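You operate a simulated robot arm through the tools that you are given. There is no shell and no other tool. Be economical: measure what you need, move in short steps, check, and stop when the job is done.

Carry out the task below with a simulated robot arm. There is one attempt and no reset: what you move stays moved.

## Task
Switch the bath off, dial back to 30, move the orange cup to the purple mat and close the lid.
Fine: switch OFF first; leave the other cups; leave the drain switch and the teal button. Set down upright: what you pick out.

The check looks at the end state, three seconds after you hand in, the way a careful person would. Anything else that was tipped, shoved, dropped, spilled or broken makes it a failure. Lids that push on must go on centred and level and be pressed home; caps that screw on are set level and turned clockwise until they are tight.

## Robot
A 6-joint arm with a two-finger parallel gripper, fixed in place. Base frame: the origin is at the foot of the arm, x ahead of it, y to its left, z up; the work surface is at about z = 0.012. Lengths are in m, angles in rad, forces in N, time in s.
With the tool pointing down near the work surface it reaches from about 0.16 to 0.4 m from the base axis. Its first joint turns from -1.152 to 1.152 rad. Payload 1.57 kg.
The tool frame sits at the grasp point between the pads (the TCP): z along the fingers, y along the line on which they close. The tips reach 0.03 m beyond it. Largest opening 0.08 m; finger width 0.017, thickness 0.012; the body of the gripper, 0.04 by 0.082 m, starts 0.08 m behind the TCP.
Orientation is told as [roll, pitch, yaw] about the base's x, y, z axes, in that order, counted from this pose: with the fingers straight down and closing along the base's y, the tool's x points along the base's -x, its y along +y and its z along -z.

## Interface
- The arm moves only by the tool play_rows. Its argument "rows" is a list of rows, each an object (a shift or turn left out is 0, a gripper value left out holds the last) with "travel": the shift along the base's x, y, z in m, a list of three; "rotation": the turn, a rotation vector about the base's x, y, z in rad, a list of three. In form: [{"travel": [tx, ty, tz], "rotation": [wx, wy, wz]}, ...]. A call has 1 to 12 rows; each row shifts and turns the commanded pose from where the row before left it. "fingers" is the finger opening in m, from 0 to 0.08, set as the call begins (left out, the last holds). Rows are played at 5 a second. More than 0.05 m and 0.15 rad between two rows, or a gripper value outside its range, and nothing of the call is played. Where a pose cannot be reached the arm comes as near as it can. A force on the tool above 70 N (or 10 N above the force at the start of the call, whichever is more), or a blocked arm, ends the call early, and 0.2 s more pass. The fingers move at their own pace (about 0.153 m/s each) and stop on an object; they squeeze with about 33 N. The grip force told is the motor's: it shows also when the fingers shut on nothing. Time passes only in rows, and 0.2 s behind the last, so rows that do not move let the fingers close. The reply holds the time, the measured pose of the TCP, the force on the tool along the base axes, the opening and the grip force, in the units named above and with some noise, with the torque about the TCP (base axes, N m) and any sound that the robot's microphone picked up.
- Cameras (640 x 400 px; columns grow to the right, rows downward): "scene" is fixed at [0.043, -0.3259, 0.4177]; the picture's right is [0.85, -0.52, 0.00], its down [-0.32, -0.52, -0.79] and it looks along [0.41, 0.68, -0.61] (base axes); focal length 254 px, centre (320, 200). "wrist" rides on the gripper at [0.072, -0.007, -0.122] in the tool frame; the picture's right is [0.09, 1.00, 0.00], its down [-0.84, 0.08, -0.54] and it looks along [-0.54, 0.05, 0.84] (tool axes); focal length 238 px, centre (320, 200). There is no depth. A picture from a camera that has moved, and an enlarged one, comes with that camera's place and axes in the base frame and with its lens.
- get_image(camera): a new picture of that camera. No time passes.
- zoom(camera, box): a new picture of the part [left, top, right, bottom] of that camera's present view, enlarged. No time passes.
- job_done(): hands the job in; it is judged then, once.

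Work in short steps. Places have to be worked out from the pictures, the camera data and where the tool is seen: move nearer, look again, correct. Check each grasp and each placing, and mend what went wrong. You have 120 turns and 76 pictures in all, those below and enlarged ones among them. Open the gripper and draw the arm clear of the work before you hand the job in, unless the task says otherwise; then end with one line.

The tools are called after "Emit:" by a JSON object that holds its "api" and its "payload". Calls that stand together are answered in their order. play_rows: Moves the arm, as the interface text tells. Its arguments: {"type":"object","properties":{"rows":{"type":"array"},"fingers":{"type":"number"}},"required":["rows"]} The other tools are called the same way: get_image (camera) takes a picture; zoom (camera, box) takes an enlarged picture of a part of a camera's view; job_done () hands the job in.

At the start:

```text
t: 0.0
tcp_pos: [0.2569, -0.0202, 0.2631]
orientation: [0.0, -0.001, 0.0]
ft_force: [-0.2, 0.2, -0.5]
moment: [0.03, -0.02, 0.01]
grip_width: 0.0799
grip_force: 0.0
```

scene: 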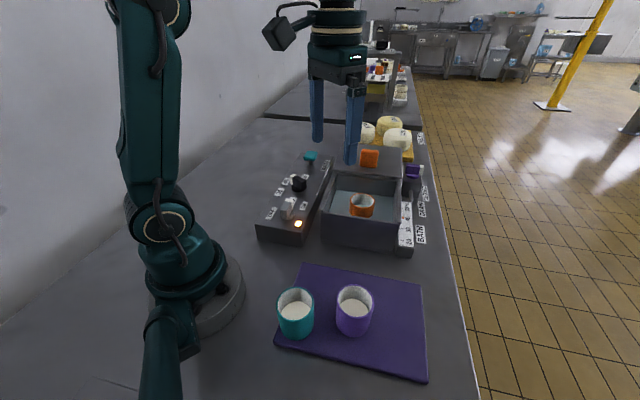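
wrist: 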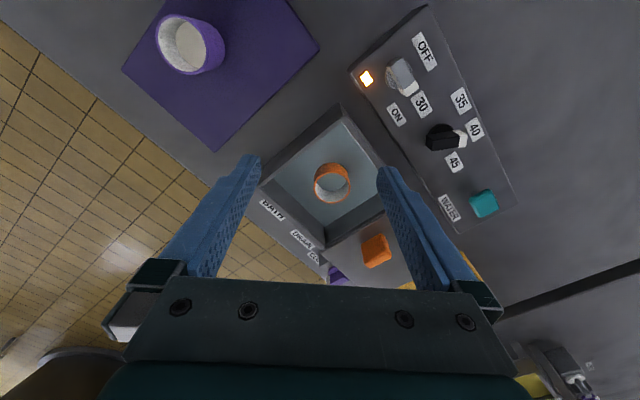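

I start with enlarged views of the bath and its panel.

Emit:
{"api": "zoom", "payload": {"camera": "scene", "box": [240, 110, 440, 260]}}

Emit:
{"api": "zoom", "payload": {"camera": "wrist", "box": [240, 10, 540, 290]}}

```text
2.67 times, centred on (340, 185) of scene
camera zoom: at [0.043, -0.3259, 0.4177], right [0.85, -0.52, 0.0], down [-0.32, -0.52, -0.79], along [0.41, 0.68, -0.61], focal length 679 px, centre (267, 240)
```

zoom: 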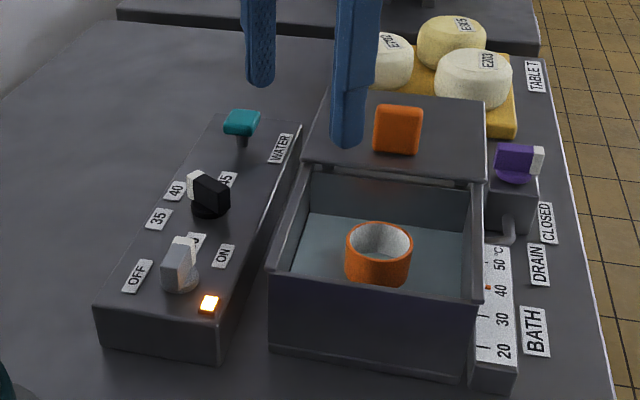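

```text
1.43 times, centred on (390, 150) of wrist
camera zoom: at [0.1835, -0.0266, 0.383], right [-0.09, 1.0, 0.0], down [0.84, 0.08, 0.54], along [0.54, 0.05, -0.84], focal length 340 px, centre (220, 271)
```

zoom: 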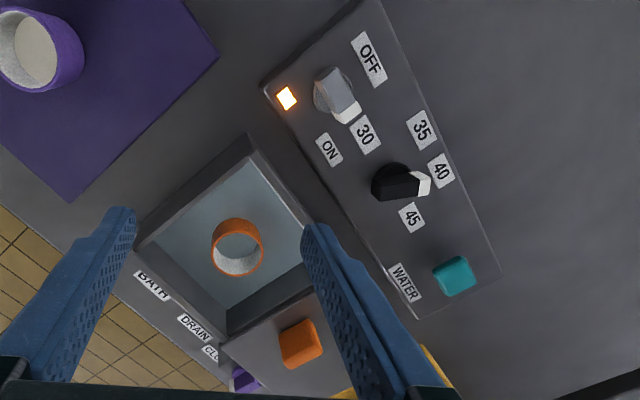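

The switch is at about (0.203, 0.075, 0.056) and the dial at about (0.268, 0.145, 0.07), on a panel turned about 45°. I'll hover over the switch for a closer look.

Emit:
{"api": "play_rows", "payload": {"rows": [{"travel": [-0.014, 0.024, -0.028]}, {"travel": [-0.014, 0.024, -0.028]}, {"travel": [-0.013, 0.024, -0.028]}, {"travel": [-0.013, 0.023, -0.029]}, {}]}}

Emit:
{"api": "get_image", "payload": {"camera": "wrist"}}

Emit:
{"api": "get_image", "payload": {"camera": "scene"}}

```text
t: 1.2
tcp_pos: [0.2034, 0.0737, 0.1456]
orientation: [0.002, 0.001, 0.001]
ft_force: [0.0, 0.6, 0.3]
moment: [-0.01, -0.01, -0.01]
grip_width: 0.0799
grip_force: 0.0
```

```text
71 pictures are left
camera wrist: at [0.1309, 0.0674, 0.2674], right [-0.09, 1.0, 0.0], down [0.84, 0.08, 0.54], along [0.54, 0.05, -0.84], focal length 238 px, centre (320, 200)
```

wrist: 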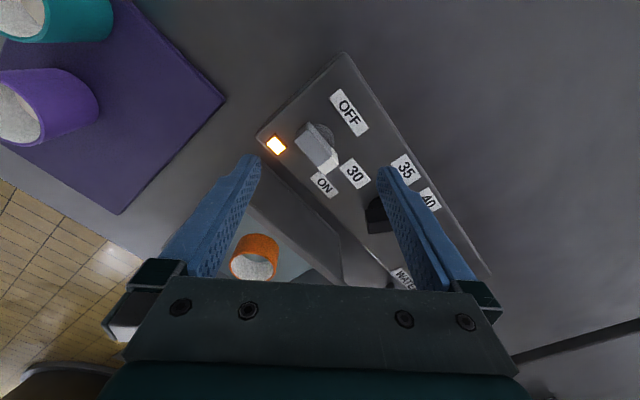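

```text
70 pictures are left
```

scene: 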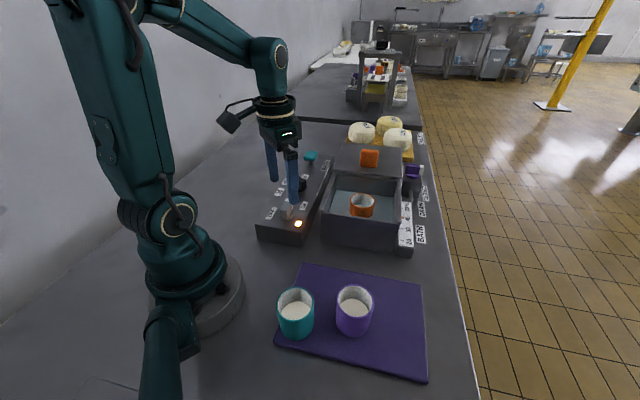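

Emit:
{"api": "zoom", "payload": {"camera": "wrist", "box": [240, 70, 440, 250]}}

Emit:
{"api": "zoom", "payload": {"camera": "scene", "box": [250, 150, 350, 250]}}

```text
2.22 times, centred on (340, 160) of wrist
camera zoom: at [0.1309, 0.0674, 0.2674], right [-0.09, 1.0, 0.0], down [0.84, 0.08, 0.54], along [0.54, 0.05, -0.84], focal length 530 px, centre (276, 289)
```

zoom: 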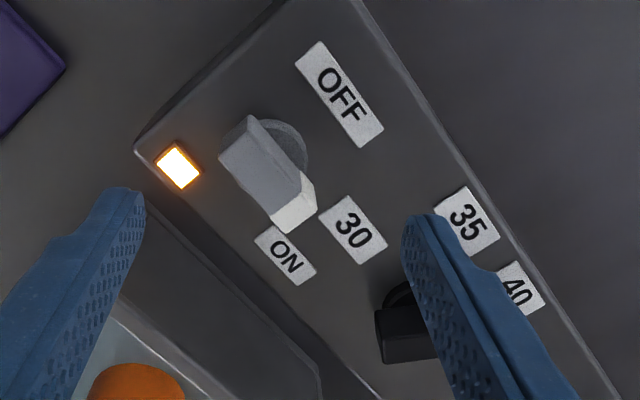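

```text
4.00 times, centred on (300, 200) of scene
camera zoom: at [0.043, -0.3259, 0.4177], right [0.85, -0.52, 0.0], down [-0.32, -0.52, -0.79], along [0.41, 0.68, -0.61], focal length 1018 px, centre (400, 200)
```

zoom: 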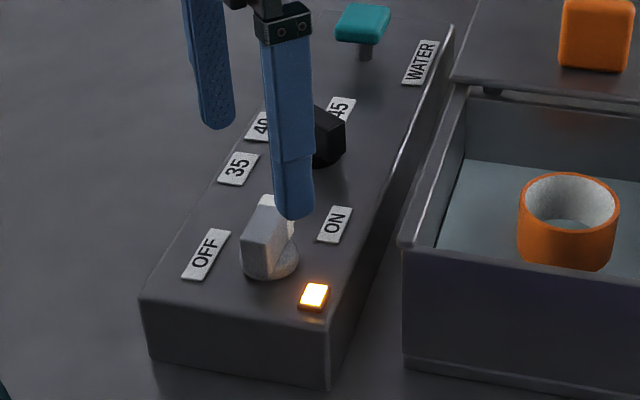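

The bar switch points to ON (about 41° in base), with its axis near (0.202, 0.070). I'll turn the gripper across the bar, narrow it, come a bit lower and look again.

Emit:
{"api": "play_rows", "payload": {"rows": [{"travel": [0, -0.002, -0.004], "rotation": [0, 0, 0.143]}, {"travel": [-0.001, -0.002, -0.004], "rotation": [0, 0, 0.143]}, {"travel": [0, 0, -0.004], "rotation": [0, 0, 0.143]}, {"travel": [0, 0, -0.004], "rotation": [0, 0, 0.143]}, {"travel": [0, 0, -0.004], "rotation": [0, 0, 0.143]}, {}], "fingers": 0.045}}

Emit:
{"api": "get_image", "payload": {"camera": "wrist"}}

Emit:
{"api": "zoom", "payload": {"camera": "scene", "box": [250, 150, 350, 250]}}

```text
t: 2.6
tcp_pos: [0.2013, 0.0693, 0.1288]
orientation: [0.0, 0.0, 0.716]
ft_force: [-0.1, -0.4, 0.9]
moment: [-0.01, 0.02, -0.01]
grip_width: 0.0451
grip_force: 0.0
```

```text
67 pictures are left
camera wrist: at [0.1509, 0.0181, 0.2504], right [-0.72, 0.69, 0.0], down [0.58, 0.61, 0.54], along [0.37, 0.39, -0.84], focal length 238 px, centre (320, 200)
```

wrist: 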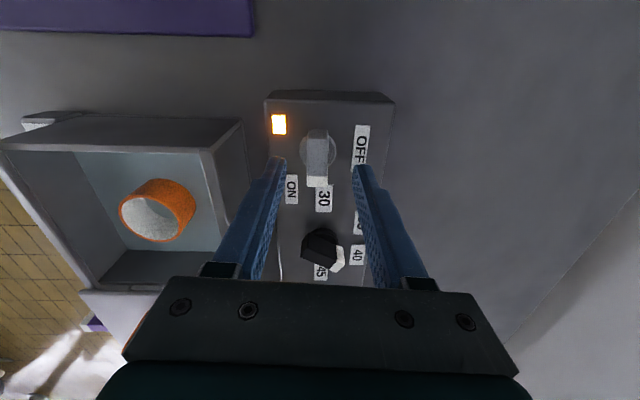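

```text
4.00 times, centred on (300, 200) of scene
camera zoom: at [0.043, -0.3259, 0.4177], right [0.85, -0.52, 0.0], down [-0.32, -0.52, -0.79], along [0.41, 0.68, -0.61], focal length 1018 px, centre (400, 200)
```

zoom: 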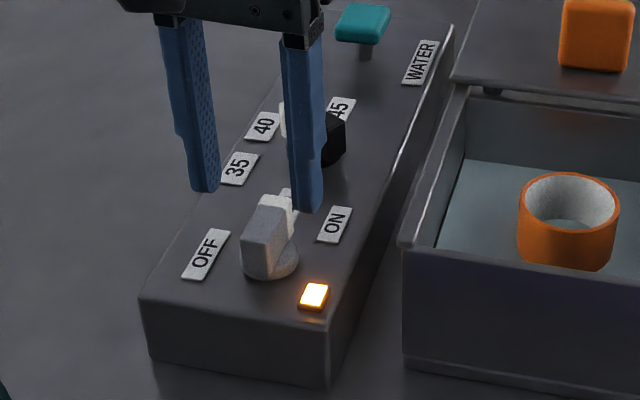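

The gripper is aligned across the bar. Now I lower so the tips straddle it, just above the panel.

Emit:
{"api": "play_rows", "payload": {"rows": [{"travel": [0.0007, 0.0012, -0.012]}, {"travel": [0, 0, -0.012]}, {"travel": [0, 0, -0.01]}, {}]}}

Emit:
{"api": "zoom", "payload": {"camera": "scene", "box": [250, 150, 350, 250]}}

Emit:
{"api": "zoom", "payload": {"camera": "wrist", "box": [240, 80, 400, 220]}}

```text
t: 3.6
tcp_pos: [0.2021, 0.0726, 0.0939]
orientation: [0.0, 0.0, 0.715]
ft_force: [0.1, 0.0, 0.1]
moment: [0.01, 0.03, -0.01]
grip_width: 0.045
grip_force: 0.0
```

```text
4.00 times, centred on (300, 200) of scene
camera zoom: at [0.043, -0.3259, 0.4177], right [0.85, -0.52, 0.0], down [-0.32, -0.52, -0.79], along [0.41, 0.68, -0.61], focal length 1018 px, centre (400, 200)
```

zoom: 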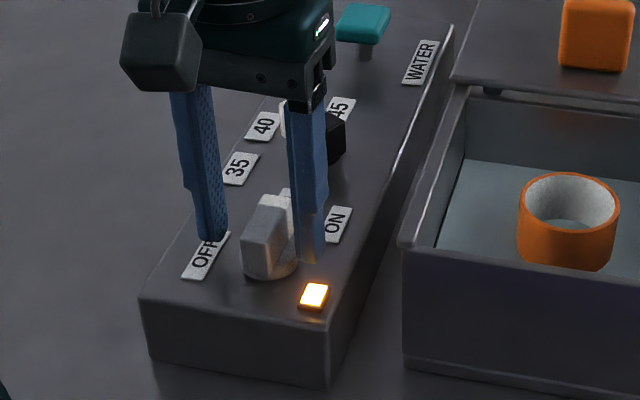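

```text
2.86 times, centred on (320, 150) of wrist
camera zoom: at [0.1516, 0.0207, 0.2151], right [-0.72, 0.69, 0.0], down [0.58, 0.61, 0.54], along [0.37, 0.39, -0.84], focal length 681 px, centre (320, 343)
```

zoom: 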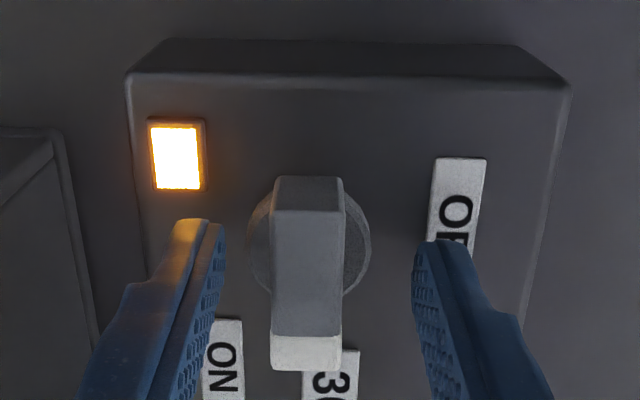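

The bar sits about 3 mm off the middle of the fingers. I'll centre on the axis, lower slightly, and close.

Emit:
{"api": "play_rows", "payload": {"rows": [{"travel": [-0.0003, -0.0034, 0]}, {"travel": [0, 0, -0.003]}, {}]}}

Emit:
{"api": "play_rows", "payload": {"rows": [{}, {}, {}], "fingers": 0.0}}

```text
t: 4.4
tcp_pos: [0.2022, 0.0672, 0.0922]
orientation: [-0.001, 0.0, 0.715]
ft_force: [-0.1, 0.1, -0.6]
moment: [0.01, -0.02, 0.01]
grip_width: 0.0452
grip_force: 0.0
```

```text
t: 5.2
tcp_pos: [0.2016, 0.068, 0.0921]
orientation: [0.0, 0.0, 0.712]
ft_force: [0.8, -0.6, -4.6]
moment: [0.06, -0.09, 0.56]
grip_width: 0.0167
grip_force: 31.9
```

The bar is held, 17 mm wide. I turn counter-clockwise toward OFF in small steps and watch the torque.

Emit:
{"api": "play_rows", "payload": {"rows": [{"rotation": [0, 0, 0.13]}, {"rotation": [0, 0, 0.13]}, {"rotation": [0, 0, 0.13]}, {}]}}

Emit:
{"api": "zoom", "payload": {"camera": "scene", "box": [250, 150, 350, 250]}}

```text
t: 6.2
tcp_pos: [0.203, 0.0673, 0.091]
orientation: [-0.006, 0.0, 1.112]
ft_force: [31.1, -33.7, -11.4]
moment: [0.15, -0.15, -0.18]
grip_width: 0.016
grip_force: 31.5
```

```text
4.00 times, centred on (300, 200) of scene
camera zoom: at [0.043, -0.3259, 0.4177], right [0.85, -0.52, 0.0], down [-0.32, -0.52, -0.79], along [0.41, 0.68, -0.61], focal length 1018 px, centre (400, 200)
```

zoom: 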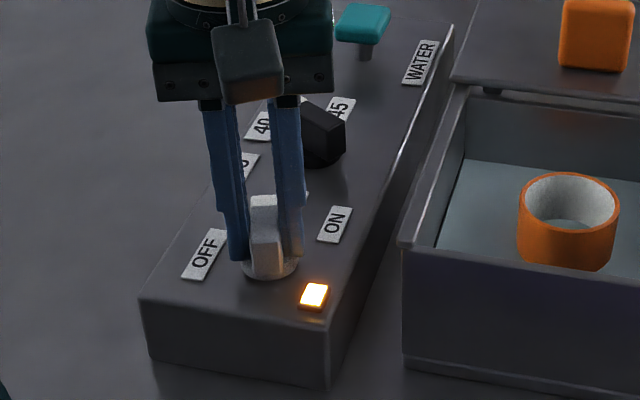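

The bar is turning, but a side force shows my centre is off. I shift 1.5 mm along that force and go on.

Emit:
{"api": "play_rows", "payload": {"rows": [{"travel": [0.0015, -0.0016, 0]}, {}]}}

```text
t: 6.8
tcp_pos: [0.2039, 0.0668, 0.0917]
orientation: [-0.002, -0.002, 1.109]
ft_force: [13.2, -3.8, 17.2]
moment: [-0.47, 0.22, -0.02]
grip_width: 0.0158
grip_force: 31.4
```

Emit:
{"api": "play_rows", "payload": {"rows": [{"rotation": [0, 0, 0.13], "travel": [0.0003, 0, 0]}, {"rotation": [0, 0, 0.13], "travel": [0.0003, 0, 0]}, {"rotation": [0, 0, 0.13]}, {}]}}

Emit:
{"api": "zoom", "payload": {"camera": "scene", "box": [250, 150, 350, 250]}}

```text
t: 7.8
tcp_pos: [0.2043, 0.067, 0.0906]
orientation: [-0.005, -0.001, 1.498]
ft_force: [21.0, -2.0, -1.7]
moment: [0.46, 0.08, -0.07]
grip_width: 0.0157
grip_force: 31.2
```

```text
4.00 times, centred on (300, 200) of scene
camera zoom: at [0.043, -0.3259, 0.4177], right [0.85, -0.52, 0.0], down [-0.32, -0.52, -0.79], along [0.41, 0.68, -0.61], focal length 1018 px, centre (400, 200)
```

zoom: 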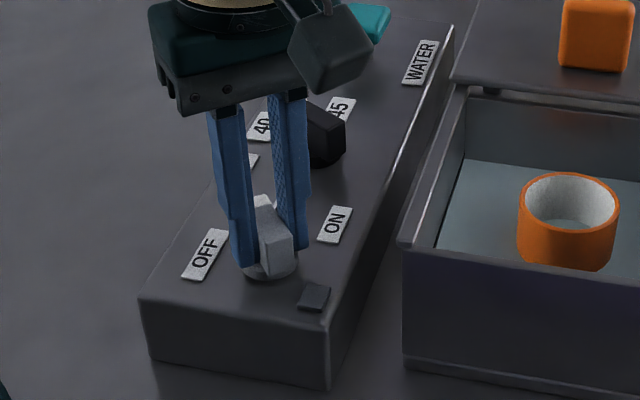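

The lamp has gone out at 45° of turn. I continue toward the OFF position, watching for a stop.

Emit:
{"api": "play_rows", "payload": {"rows": [{"rotation": [0, 0, 0.13], "travel": [0.0006, 0, 0]}, {"rotation": [0, 0, 0.13], "travel": [0.0003, 0, 0]}, {}]}}

Emit:
{"api": "zoom", "payload": {"camera": "wrist", "box": [220, 60, 420, 240]}}

```text
t: 8.6
tcp_pos: [0.2061, 0.0666, 0.0913]
orientation: [-0.004, -0.001, 1.758]
ft_force: [15.4, 9.3, 0.3]
moment: [-0.31, 0.04, -0.02]
grip_width: 0.0162
grip_force: 31.6
```

```text
2.22 times, centred on (320, 150) of wrist
camera zoom: at [0.2245, -0.0021, 0.2127], right [-0.96, -0.27, 0.0], down [-0.23, 0.81, 0.54], along [-0.15, 0.52, -0.84], focal length 530 px, centre (320, 311)
```

zoom: 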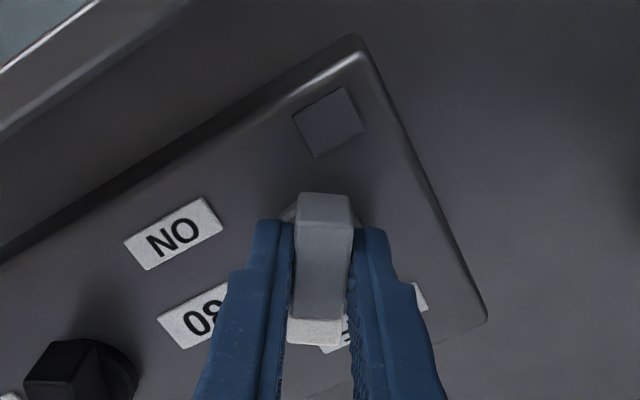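

The pointer still has a little to go to reach the OFF label. I turn on.

Emit:
{"api": "play_rows", "payload": {"rows": [{"rotation": [0, 0, 0.13], "travel": [0.0003, 0.0004, 0]}, {"rotation": [0, 0, 0.13], "travel": [0.0003, 0.0004, 0]}, {}]}}

Emit:
{"api": "zoom", "payload": {"camera": "wrist", "box": [220, 60, 420, 240]}}

```text
t: 9.4
tcp_pos: [0.2065, 0.0678, 0.091]
orientation: [-0.004, 0.003, 2.017]
ft_force: [24.8, -4.1, -13.0]
moment: [-0.01, 0.14, -0.07]
grip_width: 0.0158
grip_force: 31.5
```

```text
2.22 times, centred on (320, 150) of wrist
camera zoom: at [0.2425, 0.006, 0.213], right [-0.86, -0.51, 0.0], down [-0.43, 0.72, 0.54], along [-0.28, 0.47, -0.84], focal length 530 px, centre (320, 311)
```

zoom: 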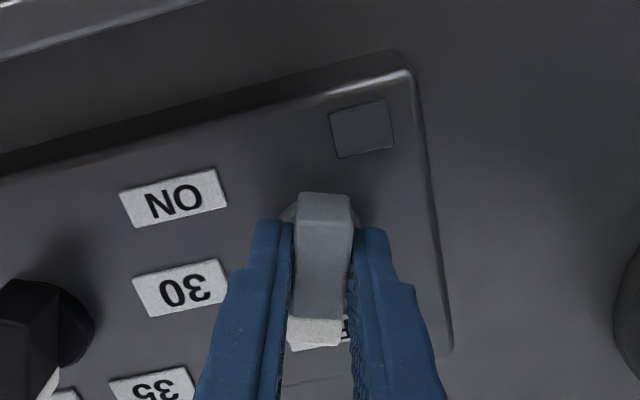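

No stop yet. The pointer is nearly square to the panel, so I'll turn another 15°.

Emit:
{"api": "play_rows", "payload": {"rows": [{"rotation": [0, 0, 0.13], "travel": [0.0005, 0, 0]}, {"rotation": [0, 0, 0.13], "travel": [0.0005, 0.0002, 0]}, {}]}}

Emit:
{"api": "zoom", "payload": {"camera": "wrist", "box": [220, 60, 420, 240]}}

```text
t: 10.2
tcp_pos: [0.2077, 0.0681, 0.0907]
orientation: [0.0, 0.002, 2.278]
ft_force: [21.6, -7.1, -8.6]
moment: [-0.36, -0.29, 0.0]
grip_width: 0.016
grip_force: 31.5
```

```text
2.22 times, centred on (320, 150) of wrist
camera zoom: at [0.2581, 0.0184, 0.2132], right [-0.7, -0.72, 0.0], down [-0.6, 0.59, 0.54], along [-0.39, 0.38, -0.84], focal length 530 px, centre (320, 311)
```

zoom: 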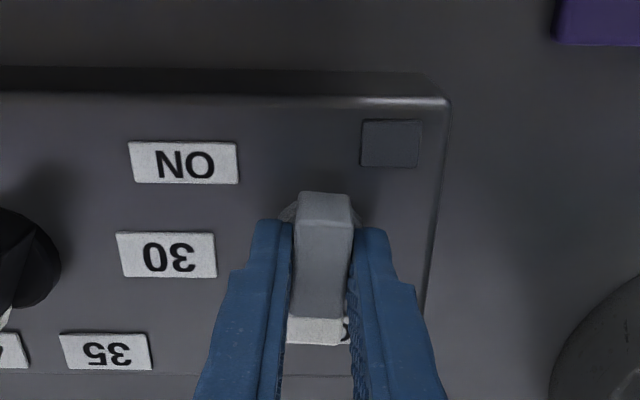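

The pointer is now square across the panel onto the OFF label. I release and raise to check it stays.

Emit:
{"api": "play_rows", "payload": {"rows": [{}, {}, {}], "fingers": 0.045}}

Emit:
{"api": "play_rows", "payload": {"rows": [{"travel": [0, 0, 0.02]}, {"travel": [0, 0, 0.03]}, {}]}}

Emit:
{"api": "zoom", "payload": {"camera": "wrist", "box": [160, 60, 420, 260]}}

Emit:
{"api": "zoom", "payload": {"camera": "scene", "box": [250, 150, 350, 250]}}

```text
t: 11.0
tcp_pos: [0.2058, 0.0678, 0.0921]
orientation: [-0.001, 0.0, 2.275]
ft_force: [-0.4, 0.3, 0.1]
moment: [0.01, 0.01, -0.02]
grip_width: 0.045
grip_force: 0.0
```

```text
t: 11.8
tcp_pos: [0.2047, 0.0697, 0.1411]
orientation: [0.0, -0.001, 2.275]
ft_force: [-0.3, -0.4, -0.7]
moment: [-0.01, -0.01, 0.01]
grip_width: 0.0451
grip_force: 0.1
```

```text
2.00 times, centred on (290, 160) of wrist
camera zoom: at [0.2558, 0.0193, 0.262], right [-0.7, -0.72, 0.0], down [-0.6, 0.59, 0.54], along [-0.39, 0.38, -0.84], focal length 477 px, centre (380, 280)
```

zoom: 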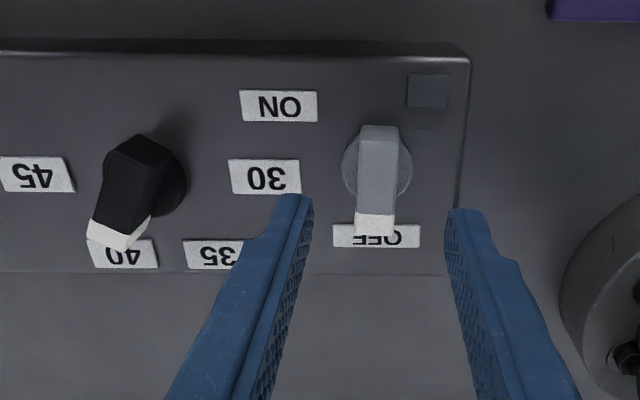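

```text
4.00 times, centred on (300, 200) of scene
camera zoom: at [0.043, -0.3259, 0.4177], right [0.85, -0.52, 0.0], down [-0.32, -0.52, -0.79], along [0.41, 0.68, -0.61], focal length 1018 px, centre (400, 200)
```

zoom: 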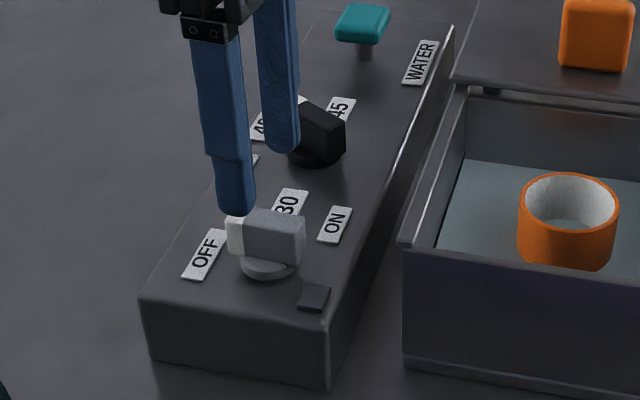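

The switch is at OFF and the lamp is dark. The dial points to 40 (about 105° in base), axis near (0.272, 0.147), and 30 is 120° counter-clockwise. I'll unwind the wrist to yaw −1.31 while moving over the dial.

Emit:
{"api": "play_rows", "payload": {"rows": [{"travel": [0, 0, 0.02], "rotation": [0, 0, -0.14]}, {"travel": [0.007, 0.007, 0], "rotation": [0, 0, -0.145]}, {"travel": [0.006, 0.007, 0], "rotation": [0, 0, -0.145]}, {"travel": [0.006, 0.007, 0], "rotation": [0, 0, -0.145]}, {"travel": [0.006, 0.007, 0], "rotation": [0, 0, -0.145]}, {"travel": [0.006, 0.007, 0], "rotation": [0, 0, -0.145]}, {"travel": [0.006, 0.007, 0], "rotation": [0, 0, -0.145]}, {"travel": [0.006, 0.007, 0], "rotation": [0, 0, -0.145]}, {"travel": [0.006, 0.007, 0], "rotation": [0, 0, -0.145]}, {"travel": [0.006, 0.007, 0], "rotation": [0, 0, -0.145]}, {"travel": [0.006, 0.007, 0], "rotation": [0, 0, -0.145]}, {"travel": [0.006, 0.007, 0], "rotation": [0, 0, -0.145]}]}}

Emit:
{"api": "play_rows", "payload": {"rows": [{"rotation": [0, 0, -0.145]}, {"rotation": [0, 0, -0.145]}, {"rotation": [0, 0, -0.145]}, {"rotation": [0, 0, -0.145]}, {"rotation": [0, 0, -0.145]}, {"rotation": [0, 0, -0.145]}, {"rotation": [0, 0, -0.145]}, {"rotation": [0, 0, -0.145]}, {"rotation": [0, 0, -0.145]}, {"rotation": [0, 0, -0.145]}, {"rotation": [0, 0, -0.145]}, {"rotation": [0, 0, -0.145]}]}}

Emit:
{"api": "play_rows", "payload": {"rows": [{"rotation": [0, 0, -0.11]}, {}]}}

Emit:
{"api": "get_image", "payload": {"camera": "wrist"}}

Emit:
{"api": "get_image", "payload": {"camera": "scene"}}

```text
t: 14.4
tcp_pos: [0.2731, 0.145, 0.1621]
orientation: [-0.001, -0.001, 0.537]
ft_force: [0.9, -0.2, -0.5]
moment: [0.0, -0.02, 0.02]
grip_width: 0.0449
grip_force: 0.0
```

```text
t: 17.0
tcp_pos: [0.2732, 0.1454, 0.1614]
orientation: [0.001, 0.0, -1.203]
ft_force: [-0.1, 0.8, 0.7]
moment: [0.0, -0.03, 0.0]
grip_width: 0.0448
grip_force: 0.0
```

```text
t: 17.6
tcp_pos: [0.2728, 0.1445, 0.1613]
orientation: [0.0, -0.001, -1.312]
ft_force: [-0.7, 0.2, -0.7]
moment: [-0.02, 0.03, 0.0]
grip_width: 0.0448
grip_force: 0.2
```

```text
56 pictures are left
camera wrist: at [0.2474, 0.2135, 0.2834], right [0.94, 0.34, 0.0], down [0.29, -0.79, 0.54], along [0.19, -0.51, -0.84], focal length 238 px, centre (320, 200)
```

wrist: 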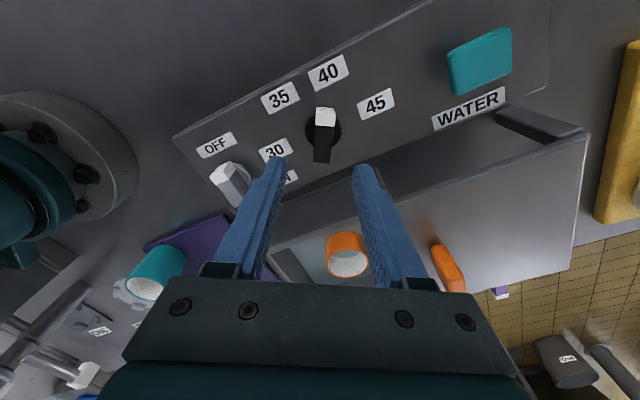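

```text
55 pictures are left
```

scene: 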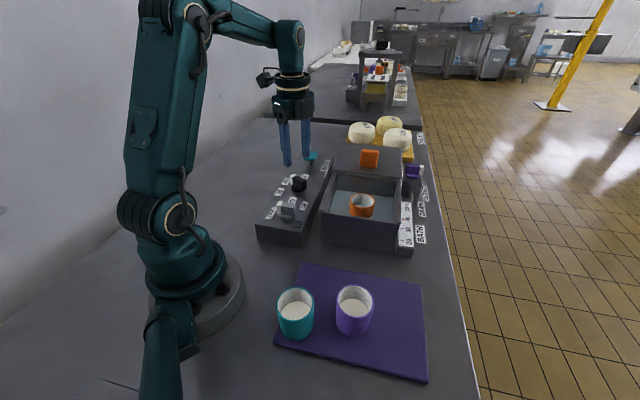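

The dial bar is aligned with the fingers. I move onto the axis estimate (0.2745, 0.149), go lower, and check the centring.

Emit:
{"api": "play_rows", "payload": {"rows": [{"travel": [0.0008, 0.002, -0.02]}, {"travel": [0.0008, 0.002, -0.02]}, {"travel": [0, 0, -0.015]}, {}]}}

Emit:
{"api": "zoom", "payload": {"camera": "wrist", "box": [220, 60, 420, 240]}}

Emit:
{"api": "zoom", "payload": {"camera": "scene", "box": [250, 130, 350, 230]}}

```text
t: 18.6
tcp_pos: [0.2723, 0.1493, 0.1078]
orientation: [0.0, -0.002, -1.311]
ft_force: [0.1, 0.2, -0.5]
moment: [-0.03, -0.03, 0.05]
grip_width: 0.0447
grip_force: 0.0
```

```text
2.22 times, centred on (320, 150) of wrist
camera zoom: at [0.2473, 0.2175, 0.2288], right [0.94, 0.35, 0.0], down [0.29, -0.79, 0.54], along [0.19, -0.51, -0.84], focal length 530 px, centre (320, 311)
```

zoom: 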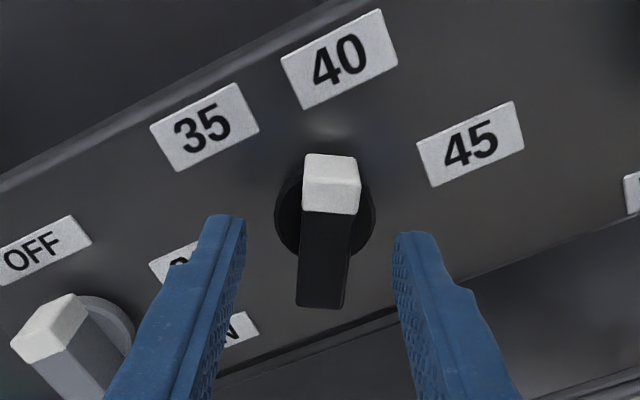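

```text
4.00 times, centred on (300, 180) of scene
camera zoom: at [0.043, -0.3259, 0.4177], right [0.85, -0.52, 0.0], down [-0.32, -0.52, -0.79], along [0.41, 0.68, -0.61], focal length 1018 px, centre (400, 280)
```

zoom: 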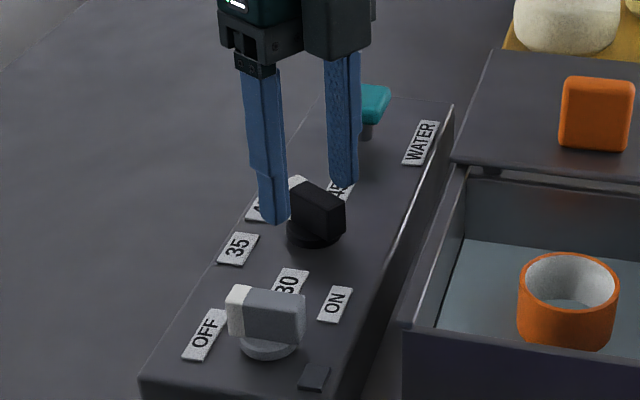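

The dial axis works out at (0.2737, 0.152), with the bar about 3° off the fingers. I correct, lower, and close.

Emit:
{"api": "play_rows", "payload": {"rows": [{"travel": [0.0011, 0.0023, 0], "rotation": [0, 0, -0.05]}, {"travel": [0, 0, -0.008]}, {"travel": [0, 0, -0.008]}, {}]}}

Emit:
{"api": "play_rows", "payload": {"rows": [{}, {}, {}], "fingers": 0.0}}

Emit:
{"api": "zoom", "payload": {"camera": "wrist", "box": [220, 60, 420, 240]}}

```text
t: 19.6
tcp_pos: [0.2756, 0.1516, 0.0919]
orientation: [0.0, 0.0, -1.36]
ft_force: [-0.6, -0.1, -0.2]
moment: [-0.02, 0.0, 0.02]
grip_width: 0.0452
grip_force: 0.1
```

```text
t: 20.4
tcp_pos: [0.2737, 0.1516, 0.0929]
orientation: [-0.004, 0.0, -1.361]
ft_force: [-17.3, -0.7, 2.8]
moment: [0.05, -0.19, -0.04]
grip_width: 0.0158
grip_force: 30.8
```

```text
2.22 times, centred on (320, 150) of wrist
camera zoom: at [0.2525, 0.2208, 0.2129], right [0.95, 0.3, 0.0], down [0.25, -0.8, 0.54], along [0.16, -0.52, -0.84], focal length 530 px, centre (320, 311)
```

zoom: 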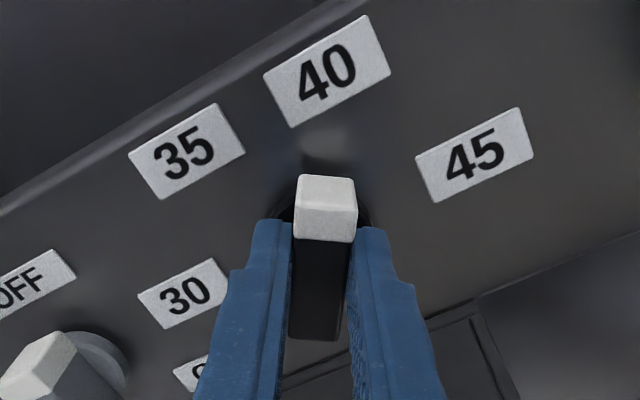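

It is held. I turn counter-clockwise toward 30, easing off the side force.

Emit:
{"api": "play_rows", "payload": {"rows": [{"travel": [-0.001, 0, 0], "rotation": [0, 0, 0.13]}, {"rotation": [0, 0, 0.13]}, {"rotation": [0, 0, 0.13]}, {"rotation": [0, 0, 0.13]}, {}]}}

```text
t: 21.6
tcp_pos: [0.2744, 0.1502, 0.0916]
orientation: [-0.002, -0.001, -0.837]
ft_force: [-20.4, 3.6, 15.3]
moment: [0.3, 0.4, 0.01]
grip_width: 0.0159
grip_force: 31.2
```

Emit:
{"api": "play_rows", "payload": {"rows": [{"travel": [-0.0008, 0, 0], "rotation": [0, 0, 0.13]}, {"rotation": [0, 0, 0.13]}, {"rotation": [0, 0, 0.13]}, {"rotation": [0, 0, 0.13]}, {}]}}

```text
t: 22.8
tcp_pos: [0.2755, 0.1505, 0.0914]
orientation: [0.0, -0.003, -0.317]
ft_force: [-6.2, -11.8, 26.1]
moment: [-0.25, -0.23, 0.04]
grip_width: 0.0158
grip_force: 31.7
```

Emit:
{"api": "play_rows", "payload": {"rows": [{"travel": [-0.0003, -0.0004, 0], "rotation": [0, 0, 0.13]}, {"rotation": [0, 0, 0.13]}, {"rotation": [0, 0, 0.13]}, {"rotation": [0, 0, 0.13]}, {"rotation": [0, 0, 0.13]}, {}]}}

Emit:
{"api": "zoom", "payload": {"camera": "wrist", "box": [220, 60, 420, 240]}}

```text
t: 24.2
tcp_pos: [0.2742, 0.1488, 0.0909]
orientation: [-0.005, 0.0, 0.335]
ft_force: [7.9, -22.8, 11.6]
moment: [-0.12, 0.92, 0.04]
grip_width: 0.0157
grip_force: 31.5
```

```text
2.22 times, centred on (320, 150) of wrist
camera zoom: at [0.2075, 0.1212, 0.2123], right [-0.41, 0.91, 0.0], down [0.76, 0.35, 0.54], along [0.49, 0.22, -0.84], focal length 530 px, centre (320, 311)
```

zoom: 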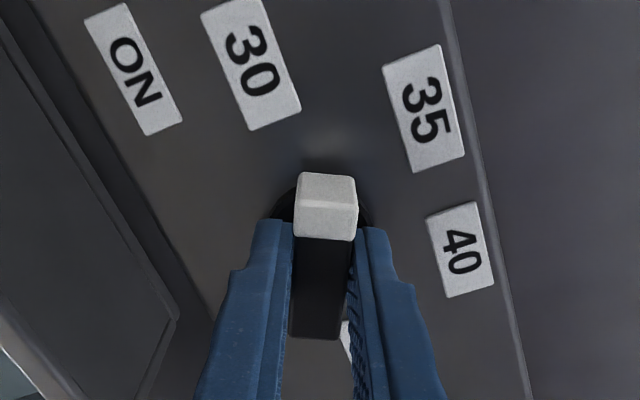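

The pointer is about 24° short of 30, so I turn the rest.

Emit:
{"api": "play_rows", "payload": {"rows": [{"travel": [0, -0.0008, 0], "rotation": [0, 0, 0.13]}, {"rotation": [0, 0, 0.14]}, {"rotation": [0, 0, 0.14]}, {}]}}

Emit:
{"api": "zoom", "payload": {"camera": "wrist", "box": [220, 60, 420, 240]}}

```text
t: 25.2
tcp_pos: [0.2742, 0.151, 0.0909]
orientation: [-0.001, -0.004, 0.742]
ft_force: [17.4, -6.2, -9.4]
moment: [0.54, -0.77, 0.01]
grip_width: 0.016
grip_force: 31.4
```

```text
2.22 times, centred on (320, 150) of wrist
camera zoom: at [0.2244, 0.0967, 0.212], right [-0.74, 0.67, 0.0], down [0.56, 0.62, 0.55], along [0.37, 0.4, -0.84], focal length 530 px, centre (320, 311)
```

zoom: 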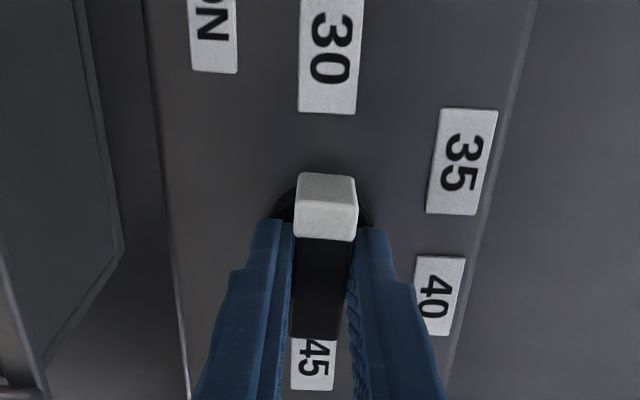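

The pointer is at 30. I release, rise, and check it from both cameras.

Emit:
{"api": "play_rows", "payload": {"rows": [{}, {}, {}], "fingers": 0.045}}

Emit:
{"api": "play_rows", "payload": {"rows": [{"travel": [0, 0, 0.02]}, {"travel": [0, 0, 0.04]}, {"travel": [0, 0, 0.04]}, {"travel": [0, 0, 0.02]}, {}]}}

Emit:
{"api": "get_image", "payload": {"camera": "wrist"}}

Emit:
{"api": "zoom", "payload": {"camera": "scene", "box": [240, 120, 440, 260]}}

```text
t: 26.0
tcp_pos: [0.2723, 0.1495, 0.0923]
orientation: [0.0, 0.001, 0.739]
ft_force: [-1.1, -0.3, 0.1]
moment: [-0.01, -0.01, 0.02]
grip_width: 0.0451
grip_force: 0.0
```

```text
t: 27.2
tcp_pos: [0.2741, 0.1509, 0.2109]
orientation: [0.001, -0.001, 0.74]
ft_force: [-0.3, -0.3, 0.0]
moment: [0.02, 0.01, -0.01]
grip_width: 0.0451
grip_force: 0.1
```

```text
49 pictures are left
camera wrist: at [0.225, 0.0977, 0.3319], right [-0.74, 0.67, 0.0], down [0.57, 0.62, 0.54], along [0.36, 0.4, -0.84], focal length 238 px, centre (320, 200)
```

wrist: 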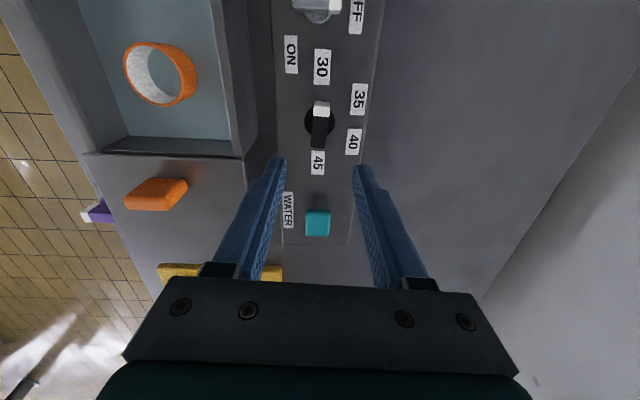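

```text
2.86 times, centred on (340, 190) of scene
camera zoom: at [0.043, -0.3259, 0.4177], right [0.85, -0.52, 0.0], down [-0.32, -0.52, -0.79], along [0.41, 0.68, -0.61], focal length 727 px, centre (263, 229)
```

zoom: 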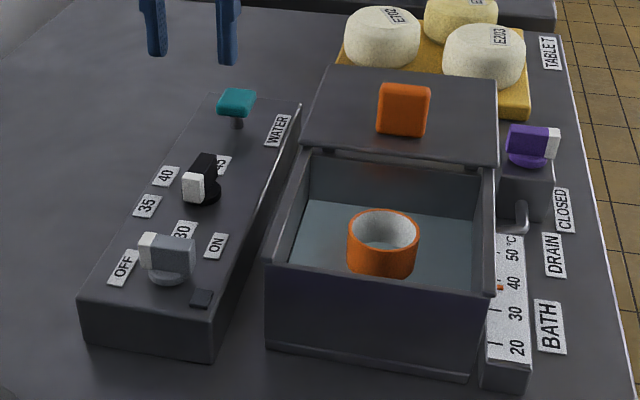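

Switch is OFF and dial at 30. Next the bath: the cup top is about (0.350, 0.007, 0.073). I move over it and look.

Emit:
{"api": "play_rows", "payload": {"rows": [{"travel": [0.018, -0.036, 0.0]}, {"travel": [0.018, -0.036, 0.0]}, {"travel": [0.018, -0.036, 0]}, {"travel": [0.018, -0.036, 0]}, {}], "fingers": 0.075}}

Emit:
{"api": "get_image", "payload": {"camera": "wrist"}}

Emit:
{"api": "get_image", "payload": {"camera": "scene"}}

```text
t: 28.4
tcp_pos: [0.3479, 0.008, 0.212]
orientation: [0.001, 0.0, 0.739]
ft_force: [-0.8, 0.7, 0.2]
moment: [0.0, 0.02, -0.02]
grip_width: 0.075
grip_force: 0.0
```

```text
47 pictures are left
camera wrist: at [0.2991, -0.0456, 0.333], right [-0.74, 0.67, 0.0], down [0.57, 0.62, 0.54], along [0.36, 0.4, -0.84], focal length 238 px, centre (320, 200)
```

wrist: 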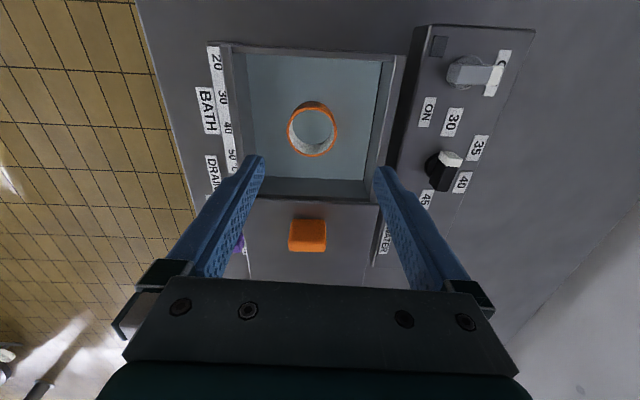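

```text
46 pictures are left
```

scene: 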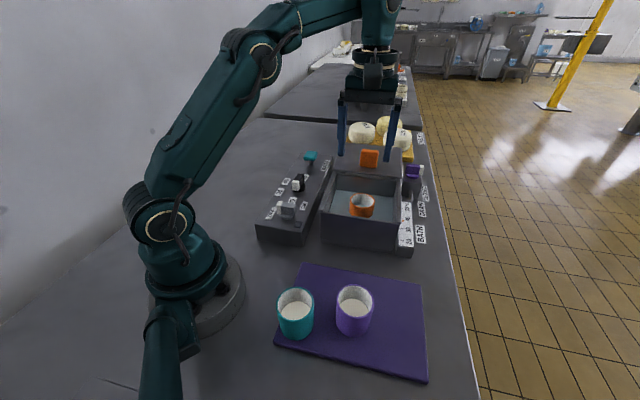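

Emit:
{"api": "zoom", "payload": {"camera": "wrist", "box": [190, 30, 450, 270]}}

Emit:
{"api": "zoom", "payload": {"camera": "scene", "box": [310, 130, 430, 260]}}

```text
1.67 times, centred on (320, 150) of wrist
camera zoom: at [0.2991, -0.0456, 0.333], right [-0.74, 0.67, 0.0], down [0.57, 0.62, 0.54], along [0.36, 0.4, -0.84], focal length 397 px, centre (320, 283)
```

zoom: 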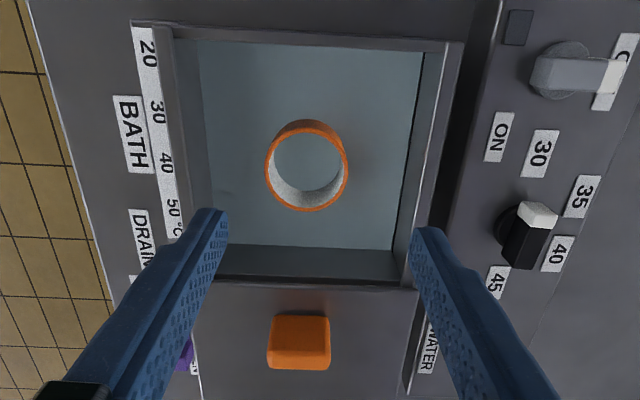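

```text
3.08 times, centred on (370, 195) of scene
camera zoom: at [0.043, -0.3259, 0.4177], right [0.85, -0.52, 0.0], down [-0.32, -0.52, -0.79], along [0.41, 0.68, -0.61], focal length 783 px, centre (166, 215)
```

zoom: 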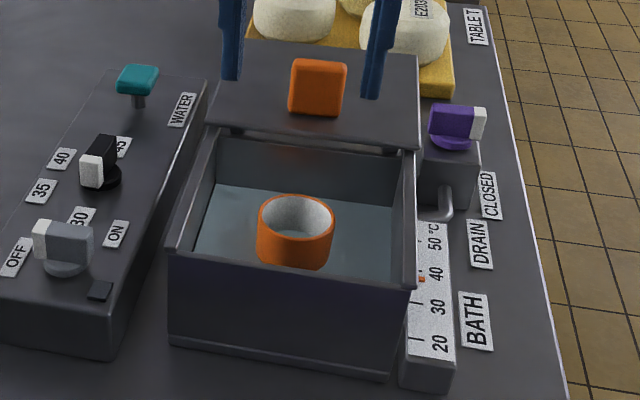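

The bath rim is at about z = 0.10 with roughly 0.14 m inner width. The cup top is at about (0.353, 0.005, 0.071), diameter about 55 mm. I centre over it and lower halfway to check.

Emit:
{"api": "play_rows", "payload": {"rows": [{"travel": [0.0026, -0.0018, -0.03]}, {"travel": [0.0026, -0.0018, -0.03]}, {"travel": [0, 0, -0.022]}, {}]}}

Emit:
{"api": "zoom", "payload": {"camera": "wrist", "box": [190, 30, 450, 270]}}

Emit:
{"api": "zoom", "payload": {"camera": "scene", "box": [310, 130, 430, 260]}}

```text
t: 29.4
tcp_pos: [0.3546, 0.0014, 0.1312]
orientation: [-0.002, -0.001, 0.739]
ft_force: [0.1, 1.4, 0.8]
moment: [-0.01, 0.04, 0.0]
grip_width: 0.0746
grip_force: 0.1
```

```text
1.67 times, centred on (320, 150) of wrist
camera zoom: at [0.3045, -0.05, 0.2517], right [-0.74, 0.67, 0.0], down [0.57, 0.62, 0.54], along [0.36, 0.4, -0.84], focal length 397 px, centre (320, 283)
```

zoom: 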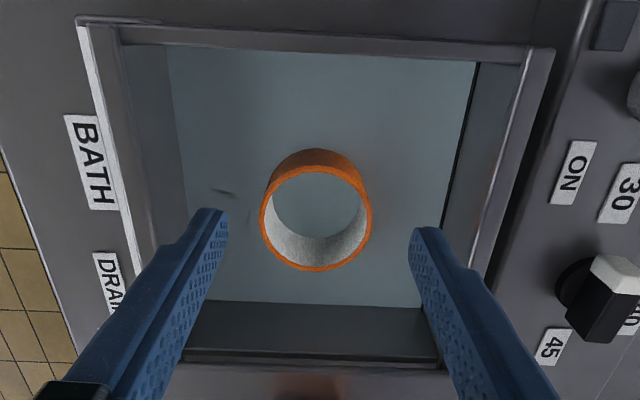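

```text
3.08 times, centred on (370, 195) of scene
camera zoom: at [0.043, -0.3259, 0.4177], right [0.85, -0.52, 0.0], down [-0.32, -0.52, -0.79], along [0.41, 0.68, -0.61], focal length 783 px, centre (166, 215)
```

zoom: 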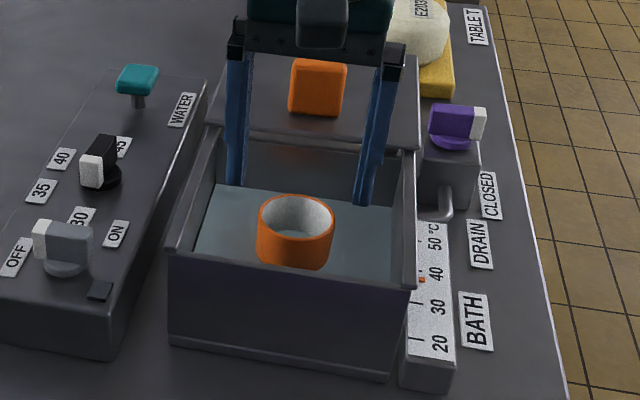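

Laterally the cup is centred to within 1–2 mm. I shift about 4 mm forward along the bath and lower around the cup, checking on the way.

Emit:
{"api": "play_rows", "payload": {"rows": [{"travel": [0.0034, 0.0024, -0.015]}, {"travel": [0, 0, -0.02]}, {"travel": [0, 0, -0.016]}, {}]}}

Emit:
{"api": "zoom", "payload": {"camera": "wrist", "box": [190, 30, 450, 270]}}

Emit:
{"api": "zoom", "payload": {"camera": "scene", "box": [310, 130, 430, 260]}}

```text
t: 30.4
tcp_pos: [0.3549, 0.0033, 0.0763]
orientation: [0.0, 0.0, 0.739]
ft_force: [-0.6, -0.1, 0.6]
moment: [0.03, 0.0, 0.03]
grip_width: 0.0748
grip_force: 0.0
```

```text
1.67 times, centred on (320, 150) of wrist
camera zoom: at [0.306, -0.0479, 0.1986], right [-0.74, 0.67, 0.0], down [0.57, 0.62, 0.54], along [0.36, 0.4, -0.84], focal length 397 px, centre (320, 283)
```

zoom: 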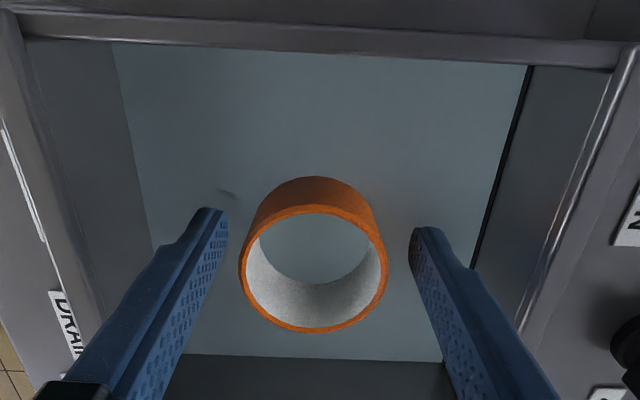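

```text
3.08 times, centred on (370, 195) of scene
camera zoom: at [0.043, -0.3259, 0.4177], right [0.85, -0.52, 0.0], down [-0.32, -0.52, -0.79], along [0.41, 0.68, -0.61], focal length 783 px, centre (166, 215)
```

zoom: 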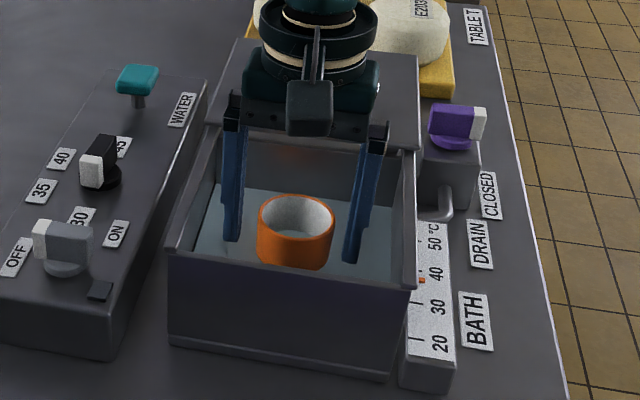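

Nearly centred. A last 3 mm correction, 9 mm lower, then I close on the cup.

Emit:
{"api": "play_rows", "payload": {"rows": [{"travel": [0.0034, 0.0003, -0.004]}, {"travel": [0, 0, -0.005]}, {}]}}

Emit:
{"api": "play_rows", "payload": {"rows": [{}, {}, {}], "fingers": 0.0}}

Emit:
{"api": "zoom", "payload": {"camera": "wrist", "box": [190, 30, 450, 270]}}

```text
t: 31.2
tcp_pos: [0.3588, 0.0048, 0.07]
orientation: [0.0, 0.001, 0.74]
ft_force: [-1.1, -1.0, 0.0]
moment: [-0.01, 0.0, -0.01]
grip_width: 0.0749
grip_force: 0.1
```

```text
t: 32.0
tcp_pos: [0.3582, 0.0058, 0.0681]
orientation: [0.0, 0.001, 0.74]
ft_force: [0.2, 0.2, 0.3]
moment: [0.0, -0.01, 0.0]
grip_width: 0.055
grip_force: 33.0
```

```text
1.67 times, centred on (320, 150) of wrist
camera zoom: at [0.3091, -0.0472, 0.1899], right [-0.74, 0.67, 0.0], down [0.57, 0.62, 0.54], along [0.36, 0.4, -0.84], focal length 397 px, centre (320, 283)
```

zoom: 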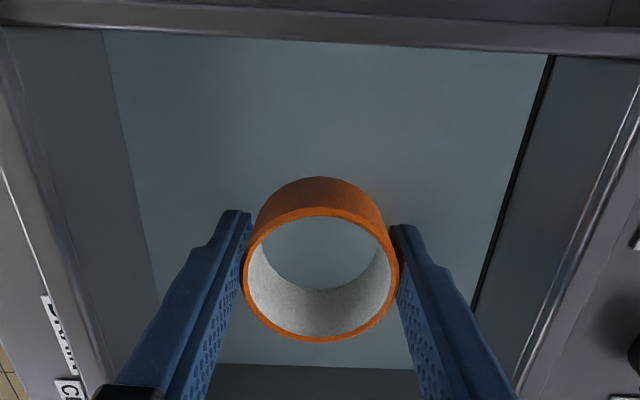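

Grip on the cup at 55 mm. I lift it straight up above the rim.

Emit:
{"api": "play_rows", "payload": {"rows": [{"travel": [0, 0, 0.015]}, {"travel": [0, 0, 0.025]}, {"travel": [0, 0, 0.03]}, {"travel": [0, 0, 0.03]}, {"travel": [0, 0, 0.03]}, {}]}}

Emit:
{"api": "get_image", "payload": {"camera": "scene"}}

Emit:
{"api": "zoom", "payload": {"camera": "scene", "box": [260, 90, 440, 260]}}

Emit:
{"api": "zoom", "payload": {"camera": "scene", "box": [260, 250, 440, 390]}}

```text
t: 33.4
tcp_pos: [0.3576, 0.0042, 0.2001]
orientation: [-0.001, 0.0, 0.741]
ft_force: [0.2, -0.4, -0.5]
moment: [0.0, 0.02, 0.03]
grip_width: 0.0549
grip_force: 32.7
```

```text
38 pictures are left
```

scene: 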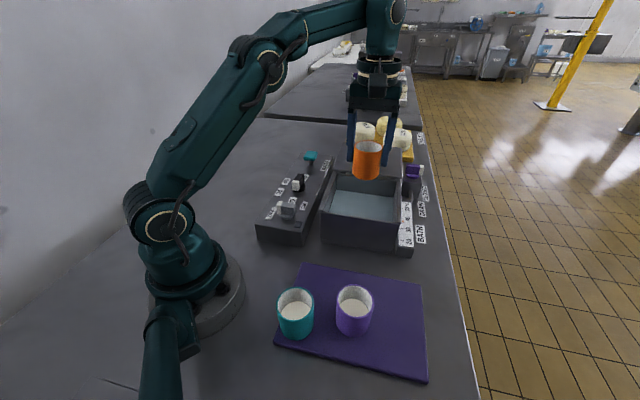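

```text
2.35 times, centred on (350, 175) of scene
camera zoom: at [0.043, -0.3259, 0.4177], right [0.85, -0.52, 0.0], down [-0.32, -0.52, -0.79], along [0.41, 0.68, -0.61], focal length 599 px, centre (249, 259)
```

zoom: 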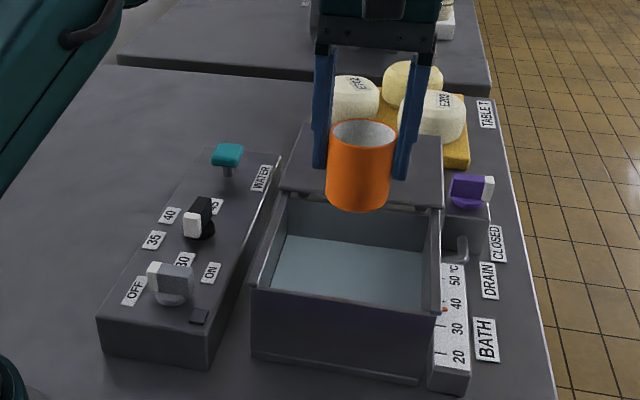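

```text
2.86 times, centred on (350, 320) of scene
camera zoom: at [0.043, -0.3259, 0.4177], right [0.85, -0.52, 0.0], down [-0.32, -0.52, -0.79], along [0.41, 0.68, -0.61], focal length 727 px, centre (234, -143)
```

zoom: 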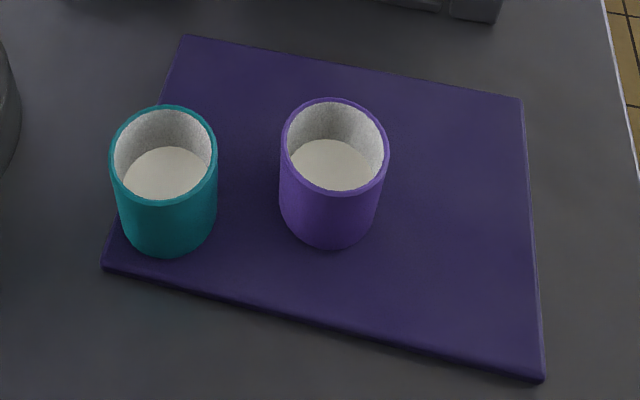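

The cup is held upright. A free spot on the mat, clear of the other cups, is about (0.273, −0.189). I carry the cup there at height.

Emit:
{"api": "play_rows", "payload": {"rows": [{"travel": [-0.01, -0.024, 0]}, {"travel": [-0.0125, -0.0283, 0]}, {"travel": [-0.0125, -0.0283, 0]}, {"travel": [-0.0125, -0.0283, 0]}, {"travel": [-0.0125, -0.0283, 0]}, {"travel": [-0.0125, -0.0283, 0]}, {"travel": [-0.0125, -0.0275, 0]}, {}]}}

Emit:
{"api": "play_rows", "payload": {"rows": [{"travel": [0, 0, -0.03]}, {"travel": [0, 0, -0.03]}, {"travel": [0, 0, -0.02]}, {}]}}

Emit:
{"api": "get_image", "payload": {"camera": "scene"}}

Emit:
{"api": "get_image", "payload": {"camera": "wrist"}}

```text
t: 35.2
tcp_pos: [0.2688, -0.1887, 0.1988]
orientation: [-0.001, 0.001, 0.738]
ft_force: [-0.1, 0.8, -0.4]
moment: [0.0, 0.01, 0.0]
grip_width: 0.055
grip_force: 32.6
```

```text
t: 36.2
tcp_pos: [0.2727, -0.1876, 0.1195]
orientation: [0.001, 0.0, 0.74]
ft_force: [0.8, -0.8, -1.2]
moment: [0.0, -0.01, 0.01]
grip_width: 0.0549
grip_force: 33.1
```

```text
35 pictures are left
```

scene: 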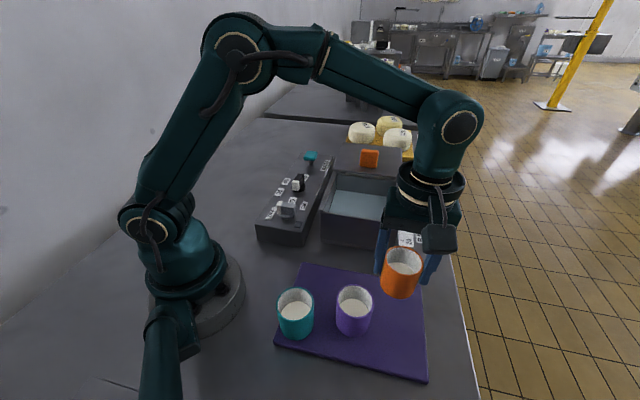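

```text
34 pictures are left
camera wrist: at [0.2237, -0.24, 0.2406], right [-0.74, 0.67, 0.0], down [0.57, 0.62, 0.54], along [0.36, 0.4, -0.84], focal length 238 px, centre (320, 200)
```

wrist: 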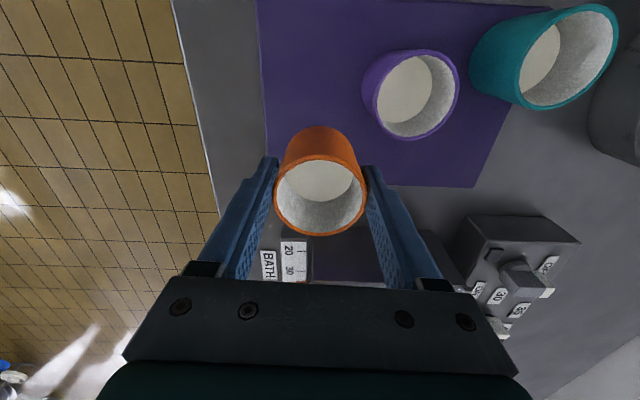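

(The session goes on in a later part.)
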